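You operate a simulated robot arm through the tools that you are given. There is no shell and no other tool.

You are at the controls of a simulated robot arm. One attempt, no reset.

JOB
Set flow 4, shut the green outlet knob, and press SET once the controller shows STOP.
Fine: open the outlet again after; power and inlet stay on.

The check looks at the end state, three seconds after you hand in, the way a careful person would. Anything else that was tipped, shoved, dropped, spilled or broken makes it a failure.

ROBOT AND FRAMES
A 7-joint arm with a fingered hand, fixed in place. Base frame: the origin is on the floor under the middle of its stand, x ahead of it, y to its left, z up; the work surface is at about z = 0.82. Units: m, degrees, N and s.
With the tool pointing down near the work surface it reaches from about 0.48 to 0.92 m from the base axis. Its first joint turns from -143.0 to 143.0 degrees. Payload 3 kg.
Tool frame: the origin (TCP) lies between the finger pads and is the grasp point; the fingertips stand 0.026 m ahead of it; z points along the fingers, y is the line along which they close. The gripper opens to 0.148 m; its body begins 0.073 m behind the TCP. The gripper is a hand of 3 fingers: y runs from the thumb to the fingers, the wrist lies at [0, 0, -0.229] in the tool frame, and closing takes about 1.5 s.
Orientation is that of the tool frame in the base frame, as a unit quaternion [x, y, z, w]. With the fingers straight down and closing along the base's y, the tool's x points along the base's -x, its y along +y and its z along -z.

CONTROLS
- The arm moves only by the tool step_arm. Its argument "motion" is a list of rows, each a list of 6 numbers: the shift along the base's x, y, z in units of 50 mm (1.0 is 50 mm), then the turn, a rotation vector about the base's x, y, z in units of 4 degrees (1.0 is 4 degrees). In form: [[x, y, z, ax, ay, az], ...]. A call has 1 to 20 rows; each row shifts and turns the commanded pose from where the row before left it. "gripper" is the finger opening in cm, from 0 to 14.8, set as the call begins (left out, the last holds). A call with a number of a shift or a turn outside -1 to 1 is refused whole. Rows are played at 5 a second. More than 0.05 m and 8.6 degrees between two rows, or a gripper value outside its range, and nothing of the call is played. Where a pose cannot be reached the arm comes as near as it can. A force on the tool above 40 N (or 10 N above the force at the start of the call, whichever is more), or a blocked arm, ends the call early, and 0.2 s more pass. The fingers move at their own pace (about 0.153 m/s each) and stop on an object; they squeeze with about 25 N. The grip force told is the motor's: it shows also when the fingers shut on nothing. Time passes only in rows, and 0.2 s behind the last, so rows that do not move let the fingers close. The reply holds the time, the measured pose of the TCP, the force on the tool along the base axes, the opening and the grip force, in the units named above and with some noise, with the torque about the TCP (base axes, N m) and any sound that the robot's microphone picked up.
- Cameras (640 x 400 px; columns grow to the right, rows downward): "scene" is fixed at [0.4028, -0.6518, 1.433]; the picture's right is [0.88, -0.47, 0.00], its down [-0.22, -0.42, -0.88] and it looks along [0.41, 0.78, -0.47] (base axes); focal length 335 px, centre (320, 200). "wrist" rides on the gripper at [0.068, -0.039, -0.09] in the tool frame; the picture's right is [0.50, 0.87, 0.00], its down [-0.66, 0.38, -0.65] and it looks along [-0.57, 0.33, 0.76] (tool axes); focal length 222 px, centre (320, 200). There is no depth. A picture from a camera that has moved, and an enlarged one, comes with that camera's place and axes in the base frame and with its lens.
- capture(camera): a new picture of that camera. No time passes.
- lift_body(by): slides the trunk up (or, below 0, down) by that many m; the arm rides with it, the base frame stays. It gives what a move gives, with no picture.
- hand_shape(shape): the hand has 3 fingers and takes this shape, open, in about a second: jaw (thumb against the fingers, like two jaws); tri (thumb and two fingers); tip (a fingertip pinch); poke (one finger out to press); point (the index stretched); flat (the hand flat); cup (the hand cupped); fist (a fist). The gripper value then closes the fingers along that shape, each until it touches; the sizes above hold for jaw. It gives what a move gives, with no picture.
- close_up(camera, box): a new picture of the part [left, top, right, bottom] of that camera's present view, enlarged. No time passes.
- job_done(): hands the job in; it is judged then, once.

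Nothing tells you positions but the pictures and the camera data. Unless the task says otherwise, let go and move clear before handing in.

The tools are called after "Emit:" by a JSON object that holds its "fn" and its "kwargs". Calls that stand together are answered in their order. step_arm: Moves the arm, as the interface text tells. Its arguments: {"type":"object","properties":{"motion":{"type":"array","items":{"type":"array","items":{"type":"number"}}},"gripper":{"type":"number"}},"required":["motion"]} The other tools are called the same way: lift_body (by) moves the trunk up or down; hand_shape (shape) gives the hand a shape; capture (camera) takes a picture; close_up (camera, box) takes an enlarged picture of a part of a camera's view; job_done () hands the job in.

At the start:

```text
time_s: 0.0
ee_pos: [0.9048, 0.0102, 1.1374]
tool_rot: [0.0, 1.0, 0.0, 0.0]
force: [-0.8, -0.5, 0.1]
moment: [-0.04, 0.0, 0.01]
width: 0.1479
finger_force: 0.0
shape: jaw
trunk travel left (down, up): [-0.575, 0.315]
```

scene: 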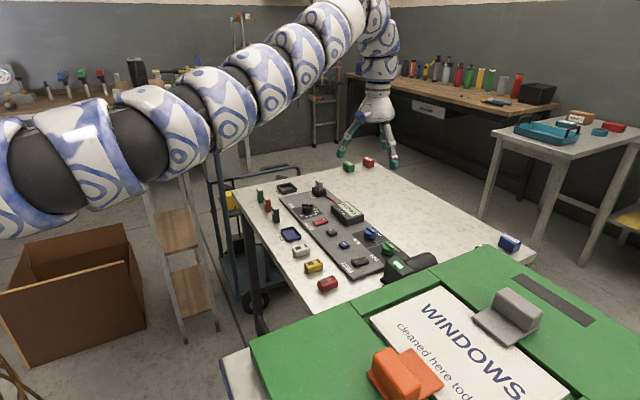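
wrist: 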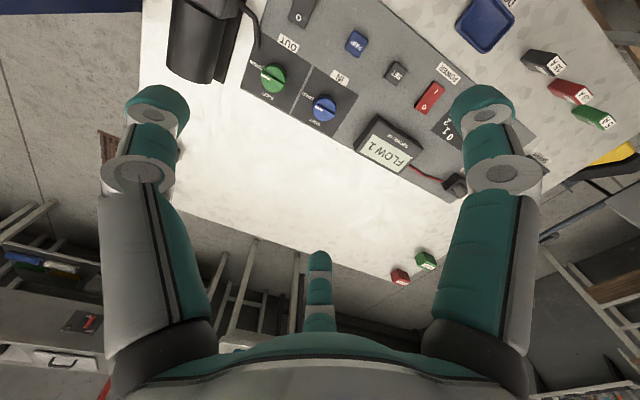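

I see a table with a control panel: display "FLOW 2", a flow dial, green OUT knob, blue IN knob, power switch, SET button. I'll take close-ups to find out where everything is.

Emit:
{"fn": "close_up", "kwargs": {"camera": "scene", "box": [230, 150, 450, 300]}}

Emit:
{"fn": "close_up", "kwargs": {"camera": "wrist", "box": [230, 0, 390, 100]}}

Emit:
{"fn": "close_up", "kwargs": {"camera": "wrist", "box": [340, 30, 560, 200]}}

```text
2.67 times, centred on (340, 225) of scene
camera zoom: at [0.4028, -0.6518, 1.433], right [0.88, -0.47, 0.0], down [-0.22, -0.42, -0.88], along [0.41, 0.78, -0.47], focal length 892 px, centre (267, 133)
```

zoom: 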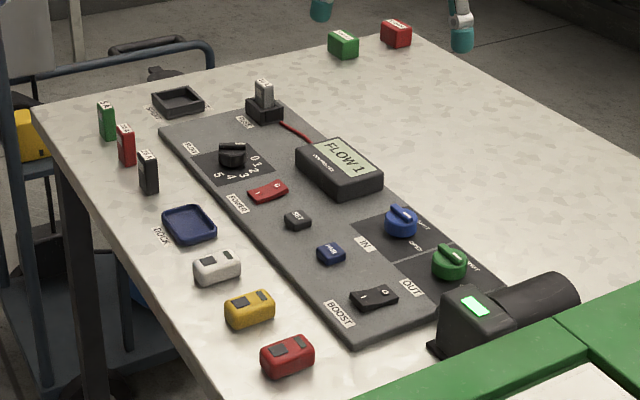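

```text
4.00 times, centred on (310, 50) of wrist
camera zoom: at [0.8366, -0.0309, 1.2265], right [-0.5, 0.87, 0.0], down [0.66, 0.38, 0.65], along [0.57, 0.33, -0.76], focal length 888 px, centre (360, 800)
```

zoom: 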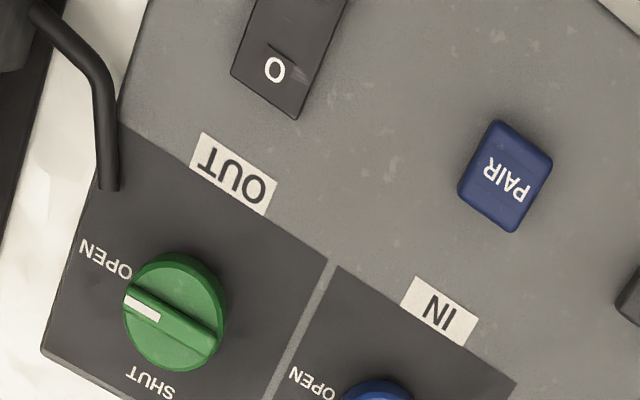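

```text
2.35 times, centred on (450, 115) of wrist
camera zoom: at [0.8366, -0.0309, 1.2265], right [-0.5, 0.87, 0.0], down [0.66, 0.38, 0.65], along [0.57, 0.33, -0.76], focal length 523 px, centre (14, 400)
```

zoom: 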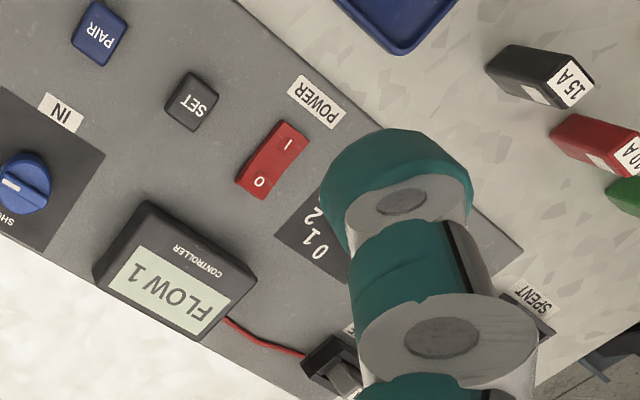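

The panel seems aligned with the base axes, about x 0.80–0.985, y −0.09–0.43; green knob near (0.938, −0.051), SET near (0.843, 0.106), dial near (0.83, 0.25). I'll look closer at the dial, the valve knobs and the rest before moving.

Emit:
{"fn": "close_up", "kwargs": {"camera": "scene", "box": [285, 180, 355, 225]}}

Emit:
{"fn": "close_up", "kwargs": {"camera": "scene", "box": [350, 215, 440, 275]}}

Emit:
{"fn": "close_up", "kwargs": {"camera": "scene", "box": [310, 195, 380, 240]}}

```text
8.89 times, centred on (320, 202) of scene
camera zoom: at [0.4028, -0.6518, 1.433], right [0.88, -0.47, 0.0], down [-0.22, -0.42, -0.88], along [0.41, 0.78, -0.47], focal length 2974 px, centre (320, 178)
```

zoom: 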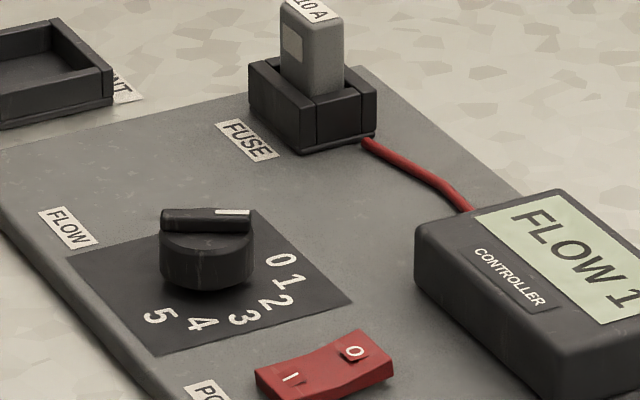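

```text
6.67 times, centred on (395, 245) of scene
camera zoom: at [0.4028, -0.6518, 1.433], right [0.88, -0.47, 0.0], down [-0.22, -0.42, -0.88], along [0.41, 0.78, -0.47], focal length 2231 px, centre (-180, -100)
```

zoom: 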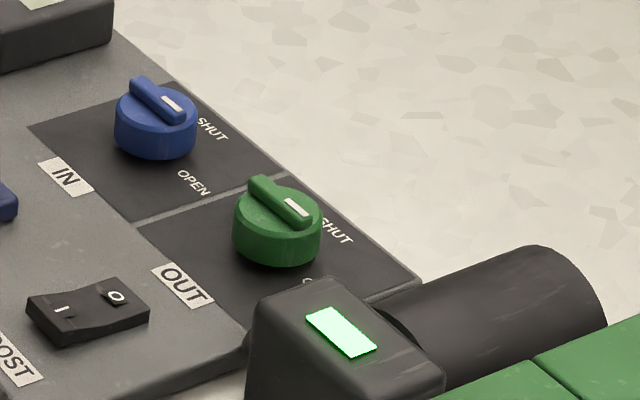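

```text
8.89 times, centred on (345, 218) of scene
camera zoom: at [0.4028, -0.6518, 1.433], right [0.88, -0.47, 0.0], down [-0.22, -0.42, -0.88], along [0.41, 0.78, -0.47], focal length 2974 px, centre (98, 44)
```

zoom: 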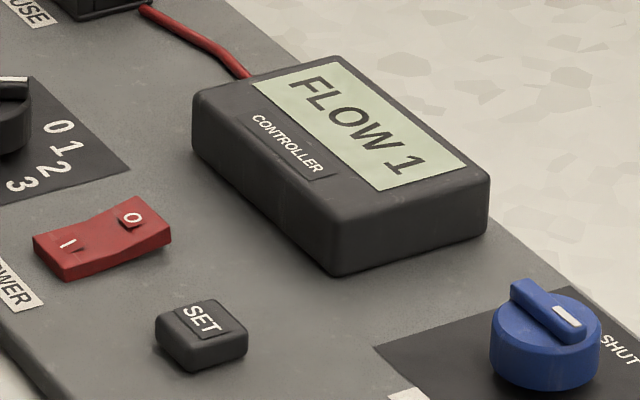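

Display shows FLOW 1, the dial points at 1 (numbers 0→5 run clockwise in ~30° steps, dial centre about (0.845, 0.287)), and both valve knobs point to OPEN (−y), with SHUT toward +x. Next I'll look at hand shapes in free air before approaching.

Emit:
{"fn": "hand_shape", "kwargs": {"shape": "tip"}}

Emit:
{"fn": "capture", "kwargs": {"camera": "wrist"}}

Emit:
{"fn": "capture", "kwargs": {"camera": "scene"}}

```text
time_s: 0.9
ee_pos: [0.9035, 0.0089, 1.1382]
tool_rot: [0.0, 1.0, 0.0, 0.001]
force: [1.3, 0.3, -0.3]
moment: [0.01, 0.07, 0.01]
width: 0.1476
finger_force: 0.1
shape: tip
trunk travel left (down, up): [-0.575, 0.315]
```

```text
taken
camera wrist: at [0.8367, -0.0309, 1.2265], right [-0.5, 0.87, 0.0], down [0.66, 0.38, 0.65], along [0.57, 0.33, -0.76], focal length 222 px, centre (320, 200)
```

wrist: 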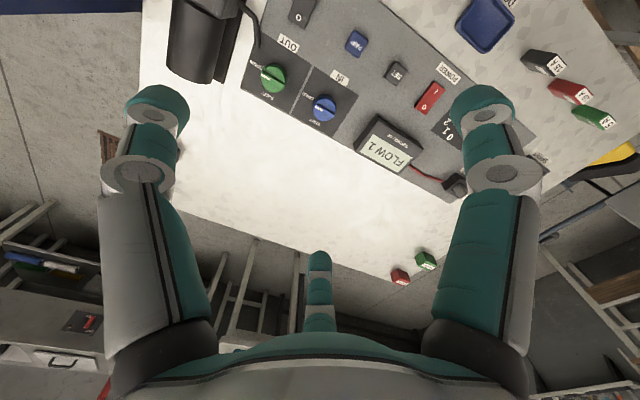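

```text
taken
```

scene: 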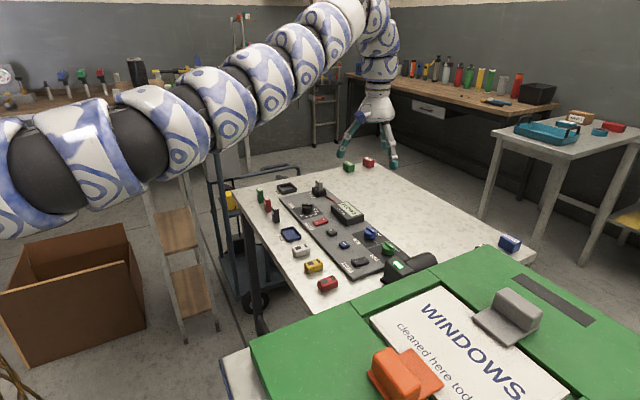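

The open "tip" shape looks like "jaw". I'll close it partly in free air to see how the fingertips converge.

Emit:
{"fn": "step_arm", "kwargs": {"motion": [[0, 0, 0, 0, 0, 0], [0, 0, 0, 0, 0, 0], [0, 0, 0, 0, 0, 0], [0, 0, 0, 0, 0, 0], [0, 0, 0, 0, 0, 0]], "gripper": 4}}

Emit:
{"fn": "capture", "kwargs": {"camera": "wrist"}}

Emit:
{"fn": "close_up", "kwargs": {"camera": "scene", "box": [320, 70, 420, 180]}}

```text
time_s: 2.1
ee_pos: [0.9042, 0.0096, 1.1374]
tool_rot: [0.001, 1.0, 0.0, 0.0]
force: [0.3, -0.2, -0.2]
moment: [0.0, 0.0, 0.0]
width: 0.0404
finger_force: 0.2
shape: tip
trunk travel left (down, up): [-0.575, 0.315]
```

```text
taken
camera wrist: at [0.8366, -0.0309, 1.2265], right [-0.5, 0.87, 0.0], down [0.66, 0.38, 0.65], along [0.57, 0.33, -0.76], focal length 222 px, centre (320, 200)
```

wrist: 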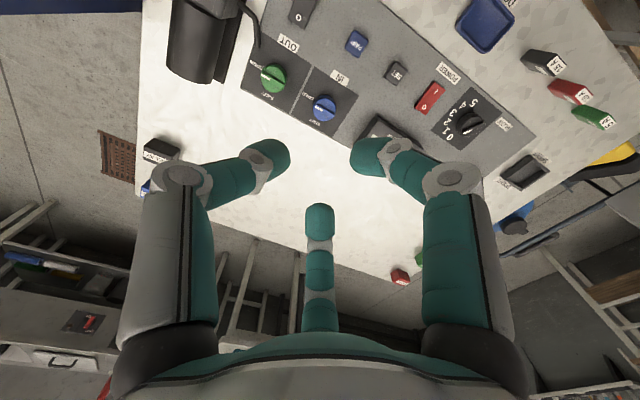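

```text
3.64 times, centred on (370, 125) of scene
camera zoom: at [0.4028, -0.6518, 1.433], right [0.88, -0.47, 0.0], down [-0.22, -0.42, -0.88], along [0.41, 0.78, -0.47], focal length 1217 px, centre (138, 473)
```

zoom: 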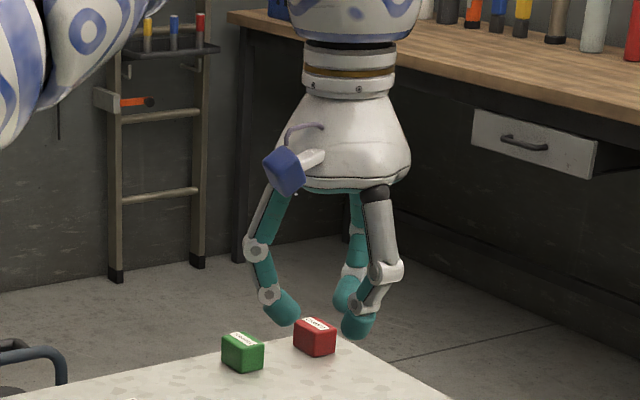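

In "tip" shape, the three fingers close at 120° toward a centre. I'll check how "jaw" and "poke" look for comparison.

Emit:
{"fn": "hand_shape", "kwargs": {"shape": "jaw"}}

Emit:
{"fn": "step_arm", "kwargs": {"motion": [[0, 0, 0, 0, 0, 0], [0, 0, 0, 0, 0, 0], [0, 0, 0, 0, 0, 0], [0, 0, 0, 0, 0, 0], [0, 0, 0, 0, 0, 0]], "gripper": 4}}

Emit:
{"fn": "capture", "kwargs": {"camera": "wrist"}}

Emit:
{"fn": "close_up", "kwargs": {"camera": "scene", "box": [320, 70, 420, 180]}}

Emit:
{"fn": "step_arm", "kwargs": {"motion": [[0, 0, 0, 0, 0, 0], [0, 0, 0, 0, 0, 0], [0, 0, 0, 0, 0, 0], [0, 0, 0, 0, 0, 0], [0, 0, 0, 0, 0, 0]], "gripper": 1}}

Emit:
{"fn": "capture", "kwargs": {"camera": "wrist"}}

Emit:
{"fn": "close_up", "kwargs": {"camera": "scene", "box": [320, 70, 420, 180]}}

Emit:
{"fn": "hand_shape", "kwargs": {"shape": "poke"}}

Emit:
{"fn": "capture", "kwargs": {"camera": "wrist"}}

Emit:
{"fn": "close_up", "kwargs": {"camera": "scene", "box": [320, 70, 420, 180]}}

```text
time_s: 3.0
ee_pos: [0.9045, 0.0097, 1.1366]
tool_rot: [0.0, 1.0, -0.001, 0.0]
force: [-0.2, 0.3, 0.1]
moment: [0.0, -0.01, 0.03]
width: 0.148
finger_force: 0.0
shape: jaw
trunk travel left (down, up): [-0.575, 0.315]
```

```text
time_s: 4.2
ee_pos: [0.9043, 0.0098, 1.1388]
tool_rot: [0.001, 1.0, 0.001, 0.0]
force: [0.2, -1.0, -0.4]
moment: [-0.01, -0.03, -0.01]
width: 0.0404
finger_force: 0.0
shape: jaw
trunk travel left (down, up): [-0.575, 0.315]
```

```text
taken
camera wrist: at [0.8366, -0.0309, 1.2265], right [-0.5, 0.87, 0.0], down [0.66, 0.38, 0.65], along [0.57, 0.33, -0.76], focal length 222 px, centre (320, 200)
```

wrist: 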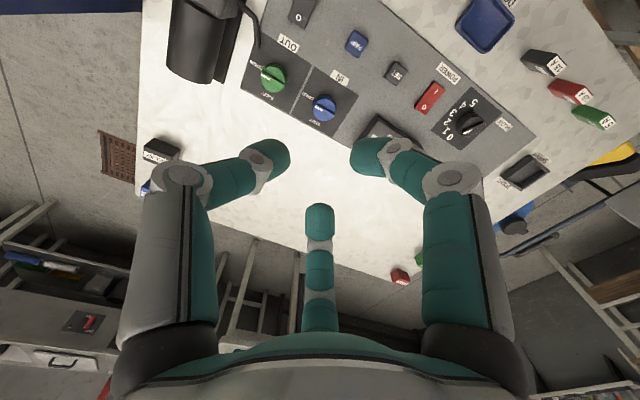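

```text
3.64 times, centred on (370, 125) of scene
camera zoom: at [0.4028, -0.6518, 1.433], right [0.88, -0.47, 0.0], down [-0.22, -0.42, -0.88], along [0.41, 0.78, -0.47], focal length 1217 px, centre (138, 473)
```

zoom: 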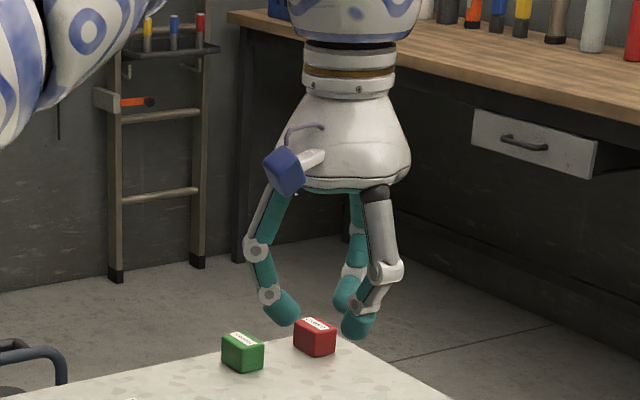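

```text
time_s: 5.4
ee_pos: [0.9038, 0.0086, 1.1365]
tool_rot: [0.0, 1.0, 0.0, 0.001]
force: [0.4, -0.3, 0.7]
moment: [-0.02, 0.0, 0.01]
width: 0.0105
finger_force: 0.1
shape: jaw
trunk travel left (down, up): [-0.575, 0.315]
```

```text
taken
camera wrist: at [0.8366, -0.0309, 1.2265], right [-0.5, 0.87, 0.0], down [0.66, 0.38, 0.65], along [0.57, 0.33, -0.76], focal length 222 px, centre (320, 200)
```

wrist: 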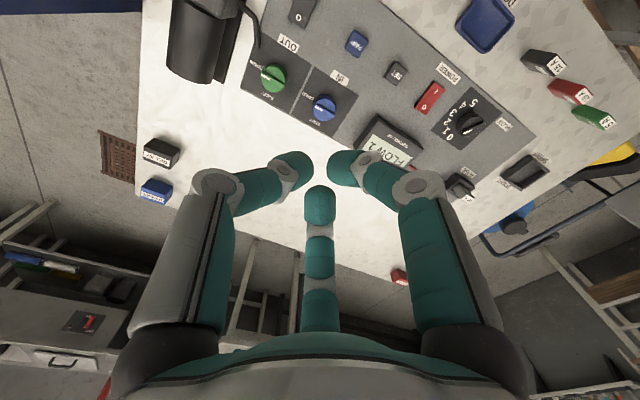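

```text
3.64 times, centred on (370, 125) of scene
camera zoom: at [0.4028, -0.6518, 1.433], right [0.88, -0.47, 0.0], down [-0.22, -0.42, -0.88], along [0.41, 0.78, -0.47], focal length 1217 px, centre (138, 473)
```

zoom: 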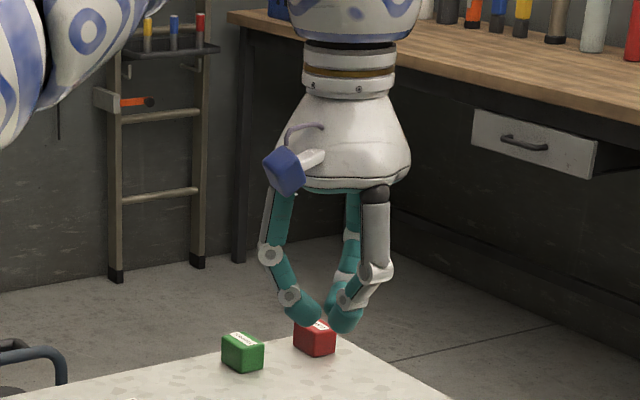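

```text
time_s: 6.3
ee_pos: [0.9047, 0.0093, 1.1383]
tool_rot: [0.0, 1.0, 0.0, 0.0]
force: [0.8, -0.1, -1.2]
moment: [-0.01, -0.01, -0.02]
width: 0.0001
finger_force: 0.1
shape: poke
trunk travel left (down, up): [-0.575, 0.315]
```

```text
taken
camera wrist: at [0.8366, -0.0309, 1.2265], right [-0.5, 0.87, 0.0], down [0.66, 0.38, 0.65], along [0.57, 0.33, -0.76], focal length 222 px, centre (320, 200)
```

wrist: 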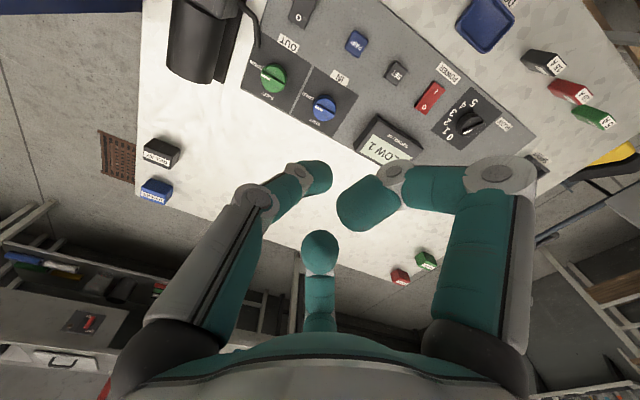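

```text
3.64 times, centred on (370, 125) of scene
camera zoom: at [0.4028, -0.6518, 1.433], right [0.88, -0.47, 0.0], down [-0.22, -0.42, -0.88], along [0.41, 0.78, -0.47], focal length 1217 px, centre (138, 473)
```

zoom: 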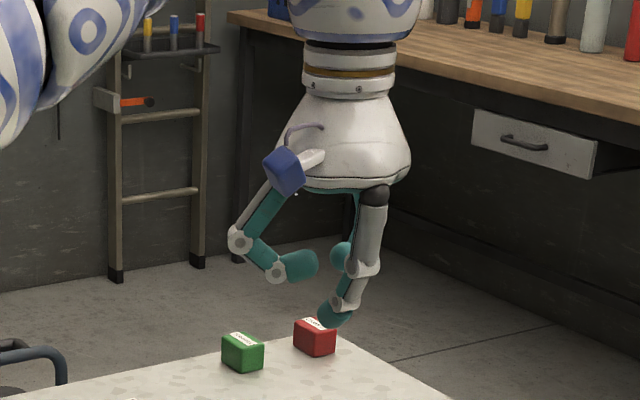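

In "poke" the thumb tip sits on the tool axis about 26 mm ahead of the TCP, with the others curled up; "jaw"/"tip" is a 3‑finger chuck good for round knobs. I'll switch to "tip" and move above the dial for a closer look.

Emit:
{"fn": "hand_shape", "kwargs": {"shape": "tip"}}

Emit:
{"fn": "step_arm", "kwargs": {"motion": [[-0.25, 0.9, 0, 0, 0, 0], [-0.25, 0.9, 0, 0, 0, 0], [-0.25, 0.9, 0, 0, 0, 0], [-0.25, 0.9, 0, 0, 0, 0], [-0.2, 0.9, -0.4, 0, 0, 0], [0, 0.5, -0.5, 0, 0, 0], [0, 0, -0.5, 0, 0, 0], [0, 0, 0, 0, 0, 0]], "gripper": 7}}

Emit:
{"fn": "capture", "kwargs": {"camera": "wrist"}}

Emit:
{"fn": "capture", "kwargs": {"camera": "scene"}}

```text
time_s: 7.2
ee_pos: [0.9052, 0.0097, 1.1364]
tool_rot: [0.0, 1.0, 0.0, 0.0]
force: [1.3, -0.1, -0.3]
moment: [-0.03, 0.01, 0.01]
width: 0.1479
finger_force: 0.0
shape: tip
trunk travel left (down, up): [-0.575, 0.315]
```

```text
refused: row 5 steps farther than a row can; nothing moved
```

```text
taken
camera wrist: at [0.8366, -0.0309, 1.2265], right [-0.5, 0.87, 0.0], down [0.66, 0.38, 0.65], along [0.57, 0.33, -0.76], focal length 222 px, centre (320, 200)
```

wrist: 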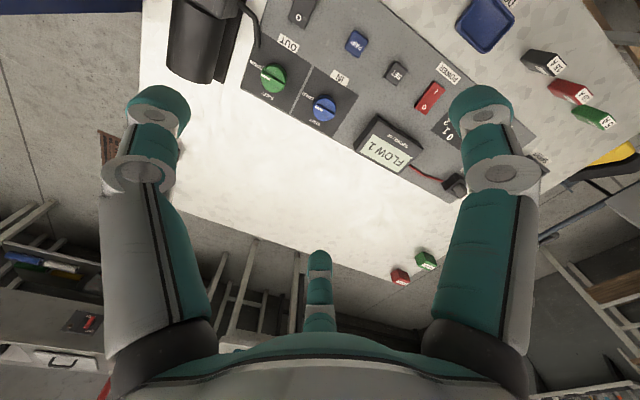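

```text
taken
```

scene: 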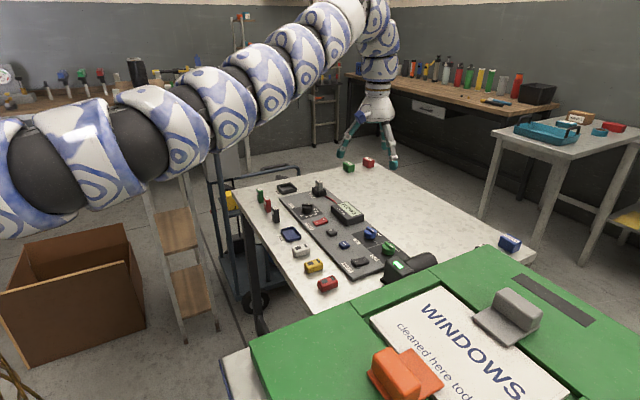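

One row was slightly too long, so nothing moved. I'll resend with smaller rows, heading above the dial area around (0.82, 0.27, 1.06).

Emit:
{"fn": "step_arm", "kwargs": {"motion": [[-0.2, 0.8, 0, 0, 0, 0], [-0.2, 0.8, 0, 0, 0, 0], [-0.2, 0.8, 0, 0, 0, 0], [-0.2, 0.8, 0, 0, 0, 0], [-0.2, 0.8, -0.3, 0, 0, 0], [-0.2, 0.8, -0.3, 0, 0, 0], [0, 0.4, -0.5, 0, 0, 0], [0, 0, -0.4, 0, 0, 0], [0, 0, 0, 0, 0, 0]], "gripper": 7}}

Emit:
{"fn": "capture", "kwargs": {"camera": "wrist"}}

Emit:
{"fn": "capture", "kwargs": {"camera": "scene"}}

```text
time_s: 9.2
ee_pos: [0.8231, 0.2574, 1.0724]
tool_rot: [0.0, 1.0, -0.001, 0.001]
force: [0.6, -0.4, 0.2]
moment: [-0.02, 0.01, -0.02]
width: 0.0703
finger_force: 0.1
shape: tip
out of reach, approached as far as the arm can: row 6, 7
trunk travel left (down, up): [-0.575, 0.315]
```

```text
taken
camera wrist: at [0.7546, 0.2172, 1.1617], right [-0.5, 0.87, 0.0], down [0.66, 0.38, 0.65], along [0.57, 0.33, -0.76], focal length 222 px, centre (320, 200)
```

wrist: 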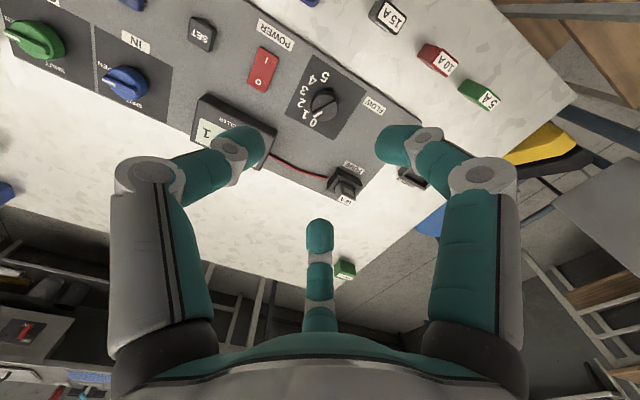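

```text
taken
```

scene: 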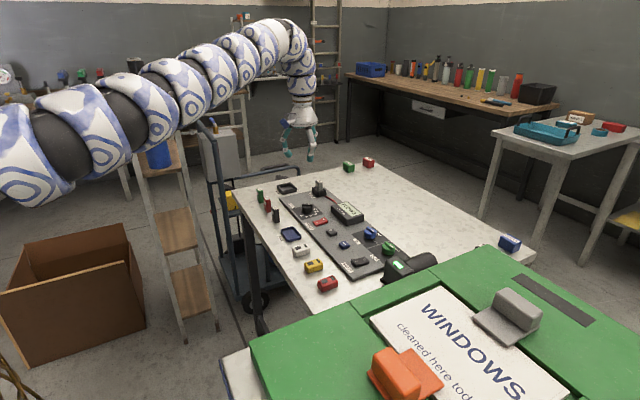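

The wrist camera now shows the dial clearly. I'll zoom in to triangulate the dial and the labels better.

Emit:
{"fn": "close_up", "kwargs": {"camera": "wrist", "box": [240, 20, 400, 120]}}

Emit:
{"fn": "close_up", "kwargs": {"camera": "wrist", "box": [0, 0, 160, 100]}}

Emit:
{"fn": "close_up", "kwargs": {"camera": "wrist", "box": [160, 0, 320, 100]}}

```text
4.00 times, centred on (320, 70) of wrist
camera zoom: at [0.7546, 0.2172, 1.1617], right [-0.5, 0.87, 0.0], down [0.66, 0.38, 0.65], along [0.57, 0.33, -0.76], focal length 888 px, centre (320, 720)
```

zoom: 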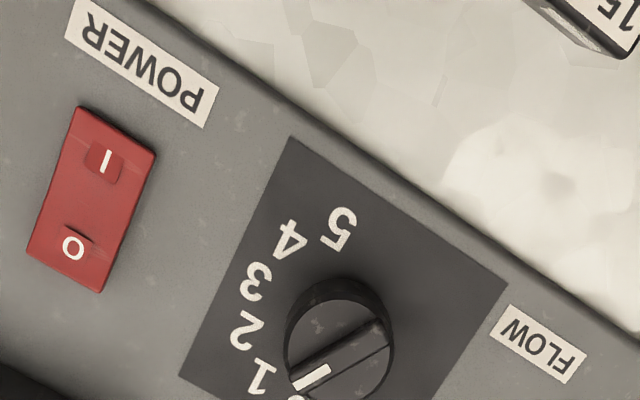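

```text
4.00 times, centred on (80, 50) of wrist
camera zoom: at [0.7546, 0.2172, 1.1617], right [-0.5, 0.87, 0.0], down [0.66, 0.38, 0.65], along [0.57, 0.33, -0.76], focal length 888 px, centre (1280, 800)
```

zoom: 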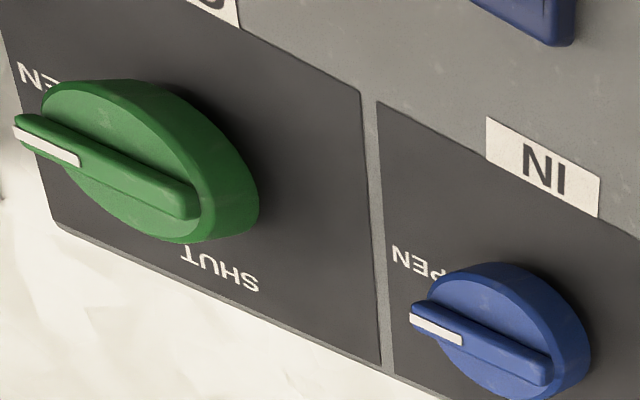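

```text
4.00 times, centred on (240, 50) of wrist
camera zoom: at [0.7546, 0.2172, 1.1617], right [-0.5, 0.87, 0.0], down [0.66, 0.38, 0.65], along [0.57, 0.33, -0.76], focal length 888 px, centre (640, 800)
```

zoom: 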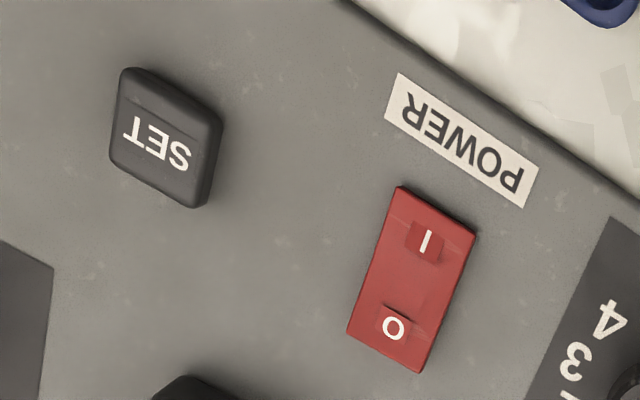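

The dial is refined to about (0.838, 0.272) with ridge top z≈0.865, panel top ≈0.84, and SET to about (0.841, 0.107). I'll lower the trunk a little to gain reach, then test going over the dial centre.

Emit:
{"fn": "lift_body", "kwargs": {"by": -0.1}}

Emit:
{"fn": "step_arm", "kwargs": {"motion": [[0.15, 0.15, 0, 0, 0, 0], [0.15, 0.15, 0, 0, 0, 0], [0, 0, 0, 0, 0, 0]]}}

Emit:
{"fn": "capture", "kwargs": {"camera": "wrist"}}

Emit:
{"fn": "capture", "kwargs": {"camera": "scene"}}

```text
time_s: 10.5
ee_pos: [0.8211, 0.2576, 0.9725]
tool_rot: [0.0, 1.0, 0.001, 0.0]
force: [0.1, 0.4, 0.9]
moment: [0.01, 0.0, -0.03]
width: 0.07
finger_force: 0.0
shape: tip
trunk travel left (down, up): [-0.475, 0.415]
```

```text
time_s: 11.3
ee_pos: [0.8252, 0.2626, 0.9713]
tool_rot: [0.0, 1.0, 0.0, 0.0]
force: [1.0, -0.3, 0.7]
moment: [0.01, 0.0, -0.01]
width: 0.0701
finger_force: 0.1
shape: tip
out of reach, approached as far as the arm can: row 1, 2
trunk travel left (down, up): [-0.475, 0.415]
```

```text
taken
camera wrist: at [0.7572, 0.2222, 1.0613], right [-0.5, 0.87, 0.0], down [0.66, 0.38, 0.65], along [0.57, 0.33, -0.76], focal length 222 px, centre (320, 200)
```

wrist: 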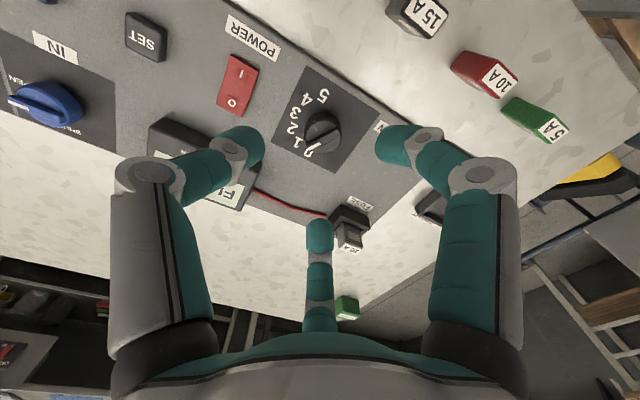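

```text
taken
```

scene: 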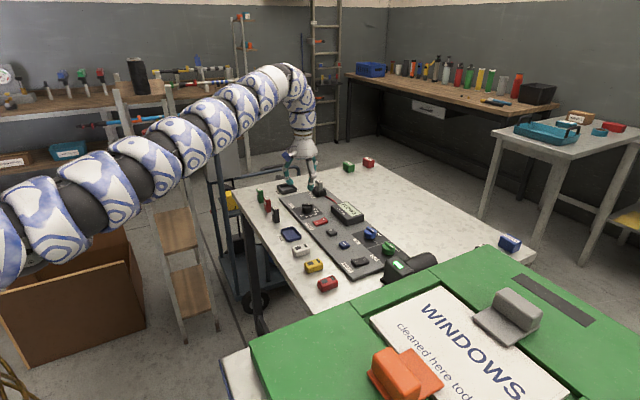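

Reach gets limited when the arm slopes upward, so I'll bring the trunk back up and lower the hand with the arm instead.

Emit:
{"fn": "lift_body", "kwargs": {"by": 0.1}}

Emit:
{"fn": "step_arm", "kwargs": {"motion": [[0, 0, -0.5, 0, 0, 0], [0, 0, -0.5, 0, 0, 0], [0, 0, -0.5, 0, 0, 0], [0, 0, -0.5, 0, 0, 0], [0.15, 0.1, 0, 0, 0, 0], [0.15, 0.1, 0, 0, 0, 0], [0, 0, 0, 0, 0, 0]]}}

Emit:
{"fn": "capture", "kwargs": {"camera": "scene"}}

Emit:
{"fn": "capture", "kwargs": {"camera": "wrist"}}

```text
time_s: 12.7
ee_pos: [0.8252, 0.2629, 1.0714]
tool_rot: [0.0, 1.0, 0.0, 0.0]
force: [0.4, 0.4, 0.0]
moment: [0.02, 0.01, -0.03]
width: 0.0702
finger_force: 0.1
shape: tip
trunk travel left (down, up): [-0.575, 0.315]
```

```text
time_s: 14.3
ee_pos: [0.8244, 0.2609, 0.972]
tool_rot: [0.0, 1.0, 0.0, 0.0]
force: [-0.3, 0.4, 0.6]
moment: [-0.01, 0.0, 0.02]
width: 0.0704
finger_force: 0.1
shape: tip
out of reach, approached as far as the arm can: row 5, 6
trunk travel left (down, up): [-0.575, 0.315]
```

```text
taken
```

scene: 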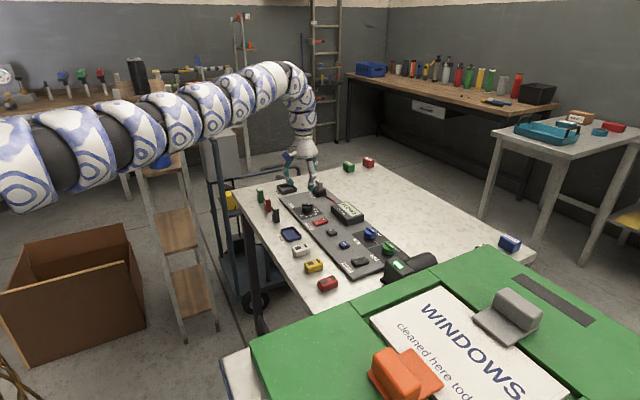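

```text
taken
camera wrist: at [0.7573, 0.2206, 1.0614], right [-0.5, 0.87, 0.0], down [0.66, 0.38, 0.65], along [0.57, 0.33, -0.76], focal length 222 px, centre (320, 200)
```

wrist: 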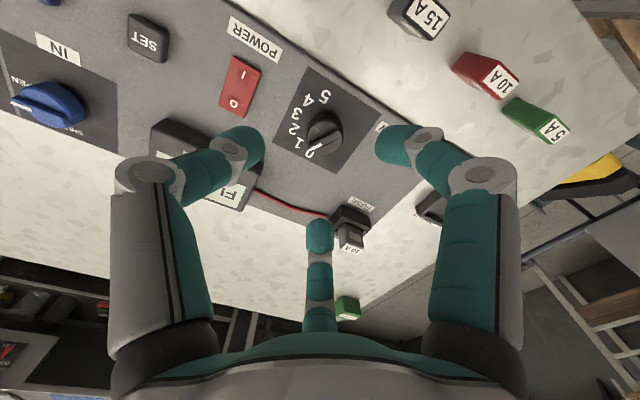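

Reach still stops near r=0.865 here; the hand's yaw relative to the arm may be the limit. I'll turn the tool +20° about z to match the arm's heading and try again.

Emit:
{"fn": "step_arm", "kwargs": {"motion": [[0, 0, 0, 0, 0, 1], [0, 0, 0, 0, 0, 1], [0, 0, 0, 0, 0, 1], [0, 0, 0, 0, 0, 1], [0, 0, 0, 0, 0, 1], [0, 0, 0, 0, 0, 0]]}}

Emit:
{"fn": "step_arm", "kwargs": {"motion": [[0.15, 0.1, 0, 0, 0, 0], [0.12, 0.1, 0, 0, 0, 0], [0, 0, 0, 0, 0, 0]]}}

```text
time_s: 15.7
ee_pos: [0.8246, 0.2604, 0.972]
tool_rot: [-0.175, 0.985, 0.0, 0.0]
force: [-0.5, -1.0, 0.2]
moment: [0.01, -0.02, 0.02]
width: 0.0705
finger_force: 0.1
shape: tip
trunk travel left (down, up): [-0.575, 0.315]
```

```text
time_s: 16.5
ee_pos: [0.8267, 0.2618, 0.9716]
tool_rot: [-0.174, 0.985, 0.0, 0.0]
force: [0.7, 0.3, 0.5]
moment: [0.0, -0.02, -0.02]
width: 0.0703
finger_force: 0.1
shape: tip
out of reach, approached as far as the arm can: row 1, 2
trunk travel left (down, up): [-0.575, 0.315]
```

Still limited at about r=0.867. I'll probe which direction is blocked with small moves, checking y alone and then x alone.

Emit:
{"fn": "step_arm", "kwargs": {"motion": [[0, 0.2, 0, 0, 0, 0], [0, 0, 0, 0, 0, 0]]}}

Emit:
{"fn": "step_arm", "kwargs": {"motion": [[0.2, 0, 0, 0, 0, 0], [0, 0, 0, 0, 0, 0]]}}

Emit:
{"fn": "step_arm", "kwargs": {"motion": [[0, 0, -0.4, 0, 0, 0], [0.2, 0, 0, 0, 0, 0], [0, 0, 0, 0, 0, 0]]}}

```text
time_s: 17.1
ee_pos: [0.8245, 0.2629, 0.9716]
tool_rot: [-0.174, 0.985, 0.0, 0.001]
force: [-0.1, -0.1, 0.3]
moment: [-0.04, 0.0, 0.03]
width: 0.0704
finger_force: 0.1
shape: tip
out of reach, approached as far as the arm can: row 1
trunk travel left (down, up): [-0.575, 0.315]
```

```text
time_s: 17.7
ee_pos: [0.828, 0.257, 0.9714]
tool_rot: [-0.174, 0.985, -0.001, 0.0]
force: [0.3, -0.5, 0.2]
moment: [-0.01, 0.0, 0.0]
width: 0.0704
finger_force: 0.1
shape: tip
out of reach, approached as far as the arm can: row 1
trunk travel left (down, up): [-0.575, 0.315]
```

```text
time_s: 18.5
ee_pos: [0.8234, 0.2551, 0.951]
tool_rot: [-0.173, 0.985, 0.0, 0.0]
force: [0.4, -0.8, -0.2]
moment: [0.02, 0.01, -0.01]
width: 0.0699
finger_force: 0.1
shape: tip
out of reach, approached as far as the arm can: row 1, 2
trunk travel left (down, up): [-0.575, 0.315]
```

The limit behaves like a circle that isn't centred as I assumed. I'll check the reach near straight ahead (needed for the green knob anyway) by moving back toward y≈−0.05 at a safe height.

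Emit:
{"fn": "step_arm", "kwargs": {"motion": [[-0.2, -0.3, 0.5, 0, 0, -0.5], [0, -0.8, 0.4, 0, 0, -0.9], [0, -0.9, 0, 0, 0, -0.9], [0, -0.9, 0, 0, 0, -0.9], [0, -0.9, 0, 0, 0, -0.9], [0, -0.9, 0, 0, 0, -0.9], [0, -0.9, 0, 0, 0, 0], [0.5, -0.3, 0, 0, 0, 0], [0.5, 0, 0, 0, 0, 0], [0.5, 0, 0, 0, 0, 0], [0, 0, 0, 0, 0, 0]]}}

Emit:
{"fn": "step_arm", "kwargs": {"motion": [[0.5, 0, 0, 0, 0, 0], [0.5, 0, 0, 0, 0, 0], [0.5, 0, 0, 0, 0, 0], [0, 0, 0, 0, 0, 0]]}}

Emit:
{"fn": "capture", "kwargs": {"camera": "wrist"}}

Emit:
{"fn": "capture", "kwargs": {"camera": "scene"}}

```text
time_s: 20.9
ee_pos: [0.898, -0.0389, 0.9984]
tool_rot: [0.0, 1.0, 0.0, -0.001]
force: [-0.1, 0.0, 0.5]
moment: [0.0, 0.0, -0.02]
width: 0.0701
finger_force: 0.1
shape: tip
out of reach, approached as far as the arm can: row 7
trunk travel left (down, up): [-0.575, 0.315]
```

```text
time_s: 21.9
ee_pos: [0.9434, -0.042, 0.9961]
tool_rot: [-0.001, 1.0, 0.0, 0.0]
force: [-0.1, 0.2, -0.2]
moment: [0.0, -0.01, 0.03]
width: 0.0698
finger_force: 0.0
shape: tip
out of reach, approached as far as the arm can: row 2, 3
trunk travel left (down, up): [-0.575, 0.315]
```

```text
taken
camera wrist: at [0.8769, -0.0832, 1.0858], right [-0.5, 0.87, 0.0], down [0.66, 0.38, 0.65], along [0.57, 0.33, -0.76], focal length 222 px, centre (320, 200)
```

wrist: 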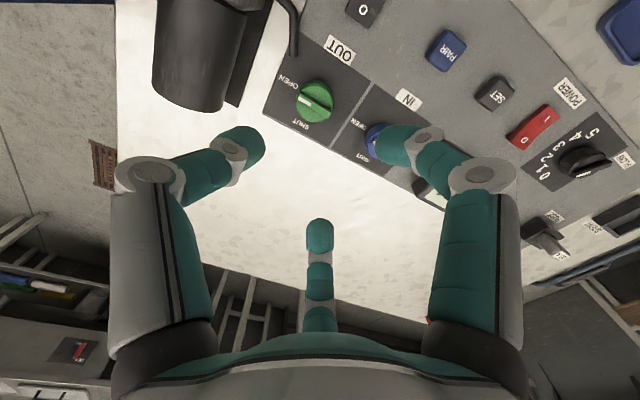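

```text
taken
```

scene: 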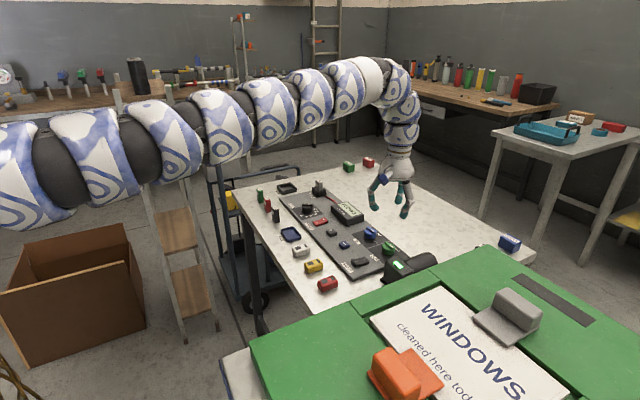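

Straight ahead the arm reaches x≈0.943, so its effective shoulder sits at y<0; the dial will need a small outward tilt. Let me zoom on the green knob, hose and pump from here.

Emit:
{"fn": "close_up", "kwargs": {"camera": "wrist", "box": [220, 0, 420, 160]}}

Emit:
{"fn": "close_up", "kwargs": {"camera": "wrist", "box": [140, 0, 320, 120]}}

Emit:
{"fn": "close_up", "kwargs": {"camera": "scene", "box": [340, 210, 450, 290]}}

```text
2.50 times, centred on (320, 80) of wrist
camera zoom: at [0.8769, -0.0832, 1.0858], right [-0.5, 0.87, 0.0], down [0.66, 0.38, 0.65], along [0.57, 0.33, -0.76], focal length 555 px, centre (320, 500)
```

zoom: 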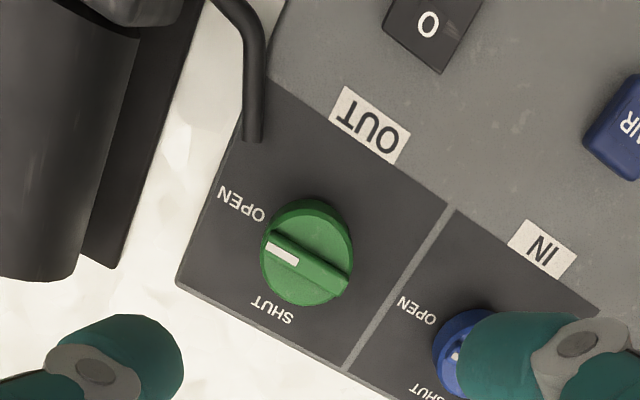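

```text
3.33 times, centred on (230, 60) of wrist
camera zoom: at [0.8769, -0.0832, 1.0858], right [-0.5, 0.87, 0.0], down [0.66, 0.38, 0.65], along [0.57, 0.33, -0.76], focal length 740 px, centre (620, 667)
```

zoom: 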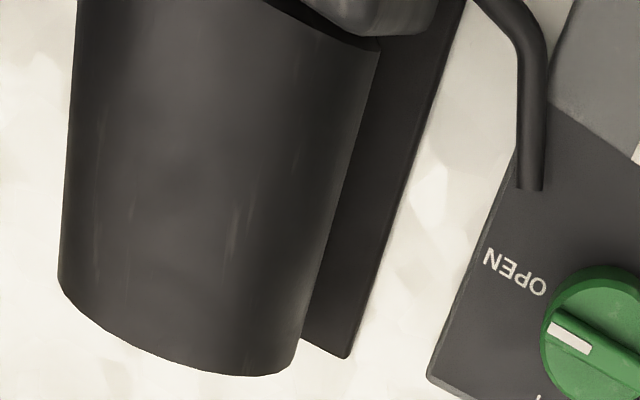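

```text
5.00 times, centred on (395, 250) of scene
camera zoom: at [0.4028, -0.6518, 1.433], right [0.88, -0.47, 0.0], down [-0.22, -0.42, -0.88], along [0.41, 0.78, -0.47], focal length 1673 px, centre (-55, -50)
```

zoom: 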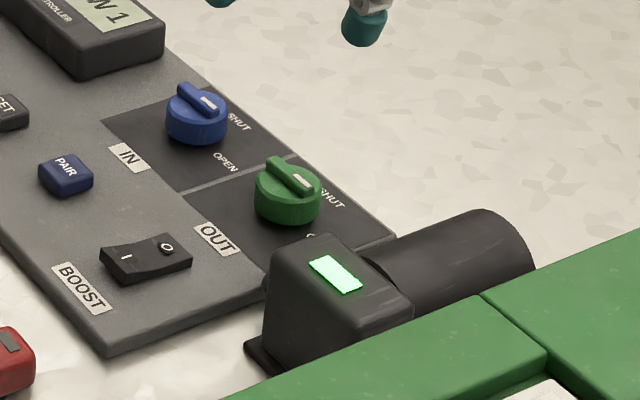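

Green knob centre is about (0.940, −0.052), top z≈0.867; SHUT is toward +x (90° counter‑clockwise). Plan: use a single poking finger to push the knob ridges around; first the dial. I'll set "poke", move over toward the dial, and lower the trunk for reach.

Emit:
{"fn": "hand_shape", "kwargs": {"shape": "poke"}}

Emit:
{"fn": "step_arm", "kwargs": {"motion": [[-0.4, 0.6, 0.4, 0, 0, 0], [-0.4, 0.7, 0.3, 0, 0, 0.9], [-0.4, 0.7, 0.2, 0, 0, 0.9], [-0.4, 0.7, 0.2, 0, 0, 0.9], [-0.4, 0.7, 0, 0, 0, 0.9], [-0.4, 0.7, 0, 0, 0, 0.9], [-0.2, 0.5, 0, 0, 0, 0.5], [0, 0, 0, 0, 0, 0]]}}

Emit:
{"fn": "lift_body", "kwargs": {"by": -0.12}}

Emit:
{"fn": "capture", "kwargs": {"camera": "wrist"}}

Emit:
{"fn": "capture", "kwargs": {"camera": "scene"}}

```text
time_s: 22.8
ee_pos: [0.9444, -0.0423, 0.9964]
tool_rot: [0.0, 1.0, 0.0, 0.0]
force: [0.0, -0.9, 1.2]
moment: [0.02, -0.02, -0.02]
width: 0.0001
finger_force: 0.1
shape: poke
trunk travel left (down, up): [-0.575, 0.315]
```

```text
time_s: 24.6
ee_pos: [0.8134, 0.1876, 1.0502]
tool_rot: [-0.175, 0.985, 0.0, 0.0]
force: [-0.3, -0.8, -0.1]
moment: [-0.02, 0.01, 0.01]
width: 0.0
finger_force: 0.0
shape: poke
trunk travel left (down, up): [-0.575, 0.315]
```

```text
time_s: 26.1
ee_pos: [0.8137, 0.1886, 0.9291]
tool_rot: [-0.173, 0.985, 0.001, 0.001]
force: [0.0, 0.1, 0.7]
moment: [0.02, -0.02, 0.01]
width: 0.0002
finger_force: 0.0
shape: poke
trunk travel left (down, up): [-0.455, 0.435]
```

```text
taken
camera wrist: at [0.7631, 0.1265, 1.0191], right [-0.77, 0.64, 0.0], down [0.49, 0.58, 0.65], along [0.42, 0.5, -0.76], focal length 222 px, centre (320, 200)
```

wrist: 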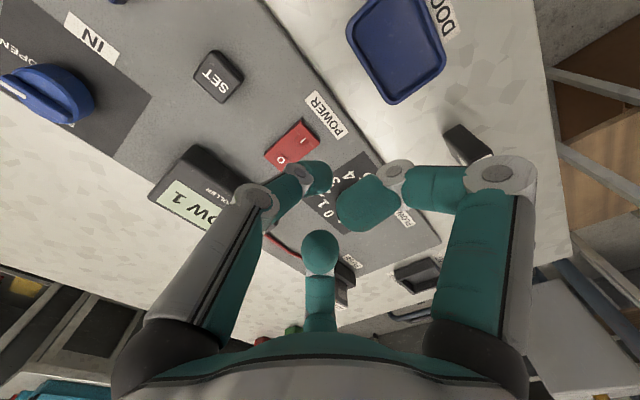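

```text
taken
```

scene: 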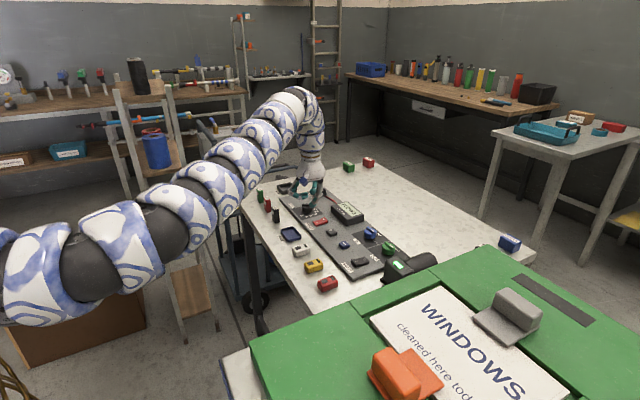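

I'm above the panel with the trunk lowered. Next I tilt about 8° outward and move the tip above the rear side of the dial's ridge (c + (−19, −6) mm), still about 3.5 cm above it.

Emit:
{"fn": "step_arm", "kwargs": {"motion": [[0, 0.3, 0, 0.5, -0.87, 0], [0, 0.3, 0, 0.5, -0.87, 0], [0.02, 0.3, 0, 0, 0, 0], [0.02, 0.3, 0, 0, 0, 0], [0, 0.3, 0, 0, 0, 0], [0, 0, 0, 0, 0, 0]]}}

Emit:
{"fn": "capture", "kwargs": {"camera": "wrist"}}

Emit:
{"fn": "close_up", "kwargs": {"camera": "scene", "box": [250, 150, 370, 230]}}

```text
time_s: 27.5
ee_pos: [0.8159, 0.2617, 0.9295]
tool_rot: [-0.173, 0.982, 0.025, 0.066]
force: [-0.1, -0.7, 1.1]
moment: [-0.03, 0.03, 0.02]
width: 0.0003
finger_force: 0.0
shape: poke
trunk travel left (down, up): [-0.455, 0.435]
```

```text
taken
camera wrist: at [0.7547, 0.195, 1.0078], right [-0.76, 0.64, -0.05], down [0.4, 0.53, 0.75], along [0.51, 0.55, -0.66], focal length 222 px, centre (320, 200)
```

wrist: 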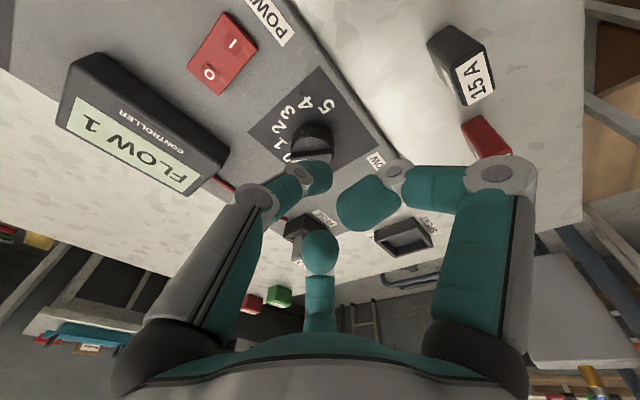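

```text
5.00 times, centred on (310, 190) of scene
camera zoom: at [0.4028, -0.6518, 1.433], right [0.88, -0.47, 0.0], down [-0.22, -0.42, -0.88], along [0.41, 0.78, -0.47], focal length 1673 px, centre (370, 250)
```

zoom: 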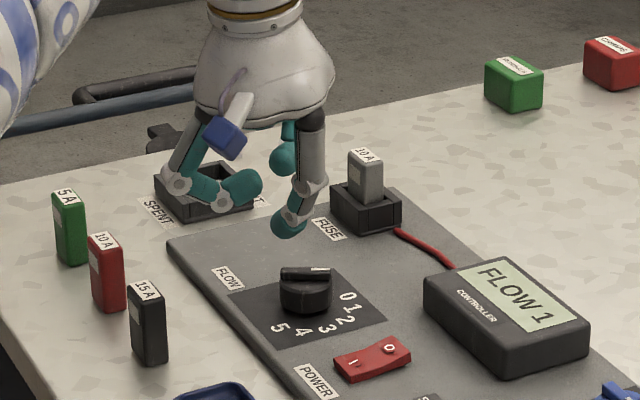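

The tip is about where computed (bottom ≈0.904), ridge top ≈0.868, knob cylinder top ≈0.862. I'll shift back a little for clearance and descend beside the ridge in small steps while watching force.

Emit:
{"fn": "step_arm", "kwargs": {"motion": [[-0.04, -0.06, 0, 0, 0, 0], [0, 0, -0.3, 0, 0, 0], [0, 0, -0.2, 0, 0, 0], [0, 0, -0.1, 0, 0, 0], [0, 0, -0.06, 0, 0, 0], [0, 0, 0, 0, 0, 0]]}}

Emit:
{"fn": "step_arm", "kwargs": {"motion": [[0, 0, -0.04, 0, 0, 0], [0, 0, 0, 0, 0, 0]]}}

Emit:
{"fn": "step_arm", "kwargs": {"motion": [[0, 0, -0.04, 0, 0, 0], [0, 0, 0, 0, 0, 0]]}}

Emit:
{"fn": "close_up", "kwargs": {"camera": "scene", "box": [270, 170, 350, 225]}}

Emit:
{"fn": "close_up", "kwargs": {"camera": "wrist", "box": [240, 80, 400, 200]}}

```text
time_s: 28.9
ee_pos: [0.8133, 0.2597, 0.8967]
tool_rot: [-0.173, 0.982, 0.024, 0.066]
force: [0.2, 0.0, 0.7]
moment: [-0.01, 0.02, 0.01]
width: 0.0
finger_force: 0.0
shape: poke
trunk travel left (down, up): [-0.455, 0.435]
```

```text
time_s: 29.5
ee_pos: [0.8129, 0.2591, 0.8948]
tool_rot: [-0.173, 0.982, 0.025, 0.065]
force: [-0.4, 0.4, -0.4]
moment: [-0.02, 0.01, 0.04]
width: 0.0
finger_force: 0.1
shape: poke
trunk travel left (down, up): [-0.455, 0.435]
```

```text
time_s: 30.1
ee_pos: [0.8131, 0.2601, 0.8925]
tool_rot: [-0.173, 0.982, 0.023, 0.066]
force: [-0.1, -0.2, -0.2]
moment: [0.0, -0.01, 0.01]
width: 0.0002
finger_force: 0.1
shape: poke
trunk travel left (down, up): [-0.455, 0.435]
```

```text
7.27 times, centred on (310, 198) of scene
camera zoom: at [0.4028, -0.6518, 1.433], right [0.88, -0.47, 0.0], down [-0.22, -0.42, -0.88], along [0.41, 0.78, -0.47], focal length 2433 px, centre (393, 218)
```

zoom: 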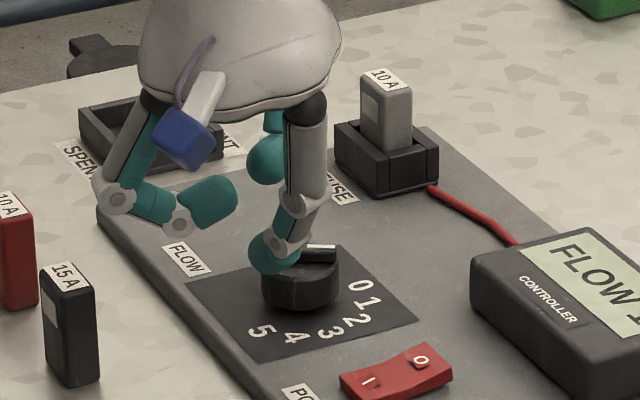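

```text
3.33 times, centred on (320, 140) of wrist
camera zoom: at [0.753, 0.1929, 0.9707], right [-0.76, 0.64, -0.05], down [0.4, 0.53, 0.75], along [0.51, 0.55, -0.66], focal length 740 px, centre (320, 400)
```

zoom: 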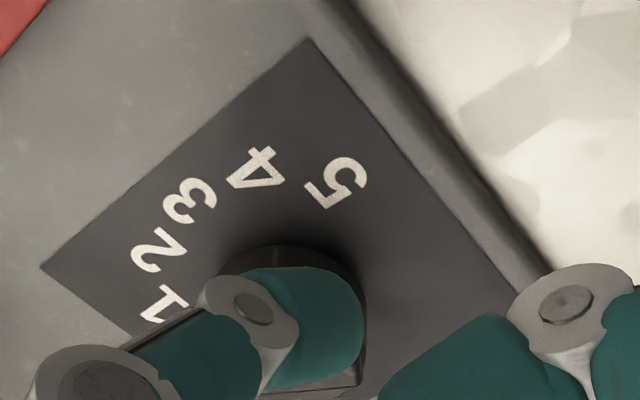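

No contact yet; the tip is beside the ridge. I'll go down a few more millimetres carefully.

Emit:
{"fn": "step_arm", "kwargs": {"motion": [[0, 0, -0.03, 0, 0, 0], [0, 0, 0, 0, 0, 0]]}}

Emit:
{"fn": "step_arm", "kwargs": {"motion": [[0, 0, -0.03, 0, 0, 0], [0, 0, 0, 0, 0, 0]]}}

Emit:
{"fn": "step_arm", "kwargs": {"motion": [[0, 0, -0.02, 0, 0, 0], [0, 0, 0, 0, 0, 0]]}}

Emit:
{"fn": "close_up", "kwargs": {"camera": "scene", "box": [285, 185, 335, 220]}}

```text
time_s: 30.7
ee_pos: [0.8132, 0.2592, 0.8901]
tool_rot: [-0.174, 0.982, 0.023, 0.066]
force: [-0.2, -0.1, -0.5]
moment: [-0.02, -0.04, -0.03]
width: 0.0
finger_force: 0.1
shape: poke
trunk travel left (down, up): [-0.455, 0.435]
```

```text
time_s: 31.3
ee_pos: [0.8132, 0.2603, 0.8903]
tool_rot: [-0.173, 0.982, 0.024, 0.066]
force: [0.9, -0.8, -0.2]
moment: [-0.02, 0.0, 0.01]
width: 0.0
finger_force: 0.0
shape: poke
trunk travel left (down, up): [-0.455, 0.435]
```

```text
time_s: 31.9
ee_pos: [0.8125, 0.2589, 0.8878]
tool_rot: [-0.174, 0.982, 0.023, 0.066]
force: [-0.1, 0.3, -1.1]
moment: [-0.01, -0.01, -0.02]
width: 0.0
finger_force: 0.0
shape: poke
trunk travel left (down, up): [-0.455, 0.435]
```

```text
11.43 times, centred on (310, 202) of scene
camera zoom: at [0.4028, -0.6518, 1.433], right [0.88, -0.47, 0.0], down [-0.22, -0.42, -0.88], along [0.41, 0.78, -0.47], focal length 3824 px, centre (434, 171)
```

zoom: 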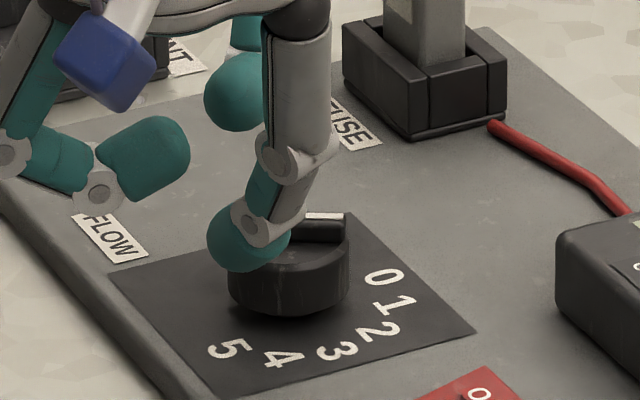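

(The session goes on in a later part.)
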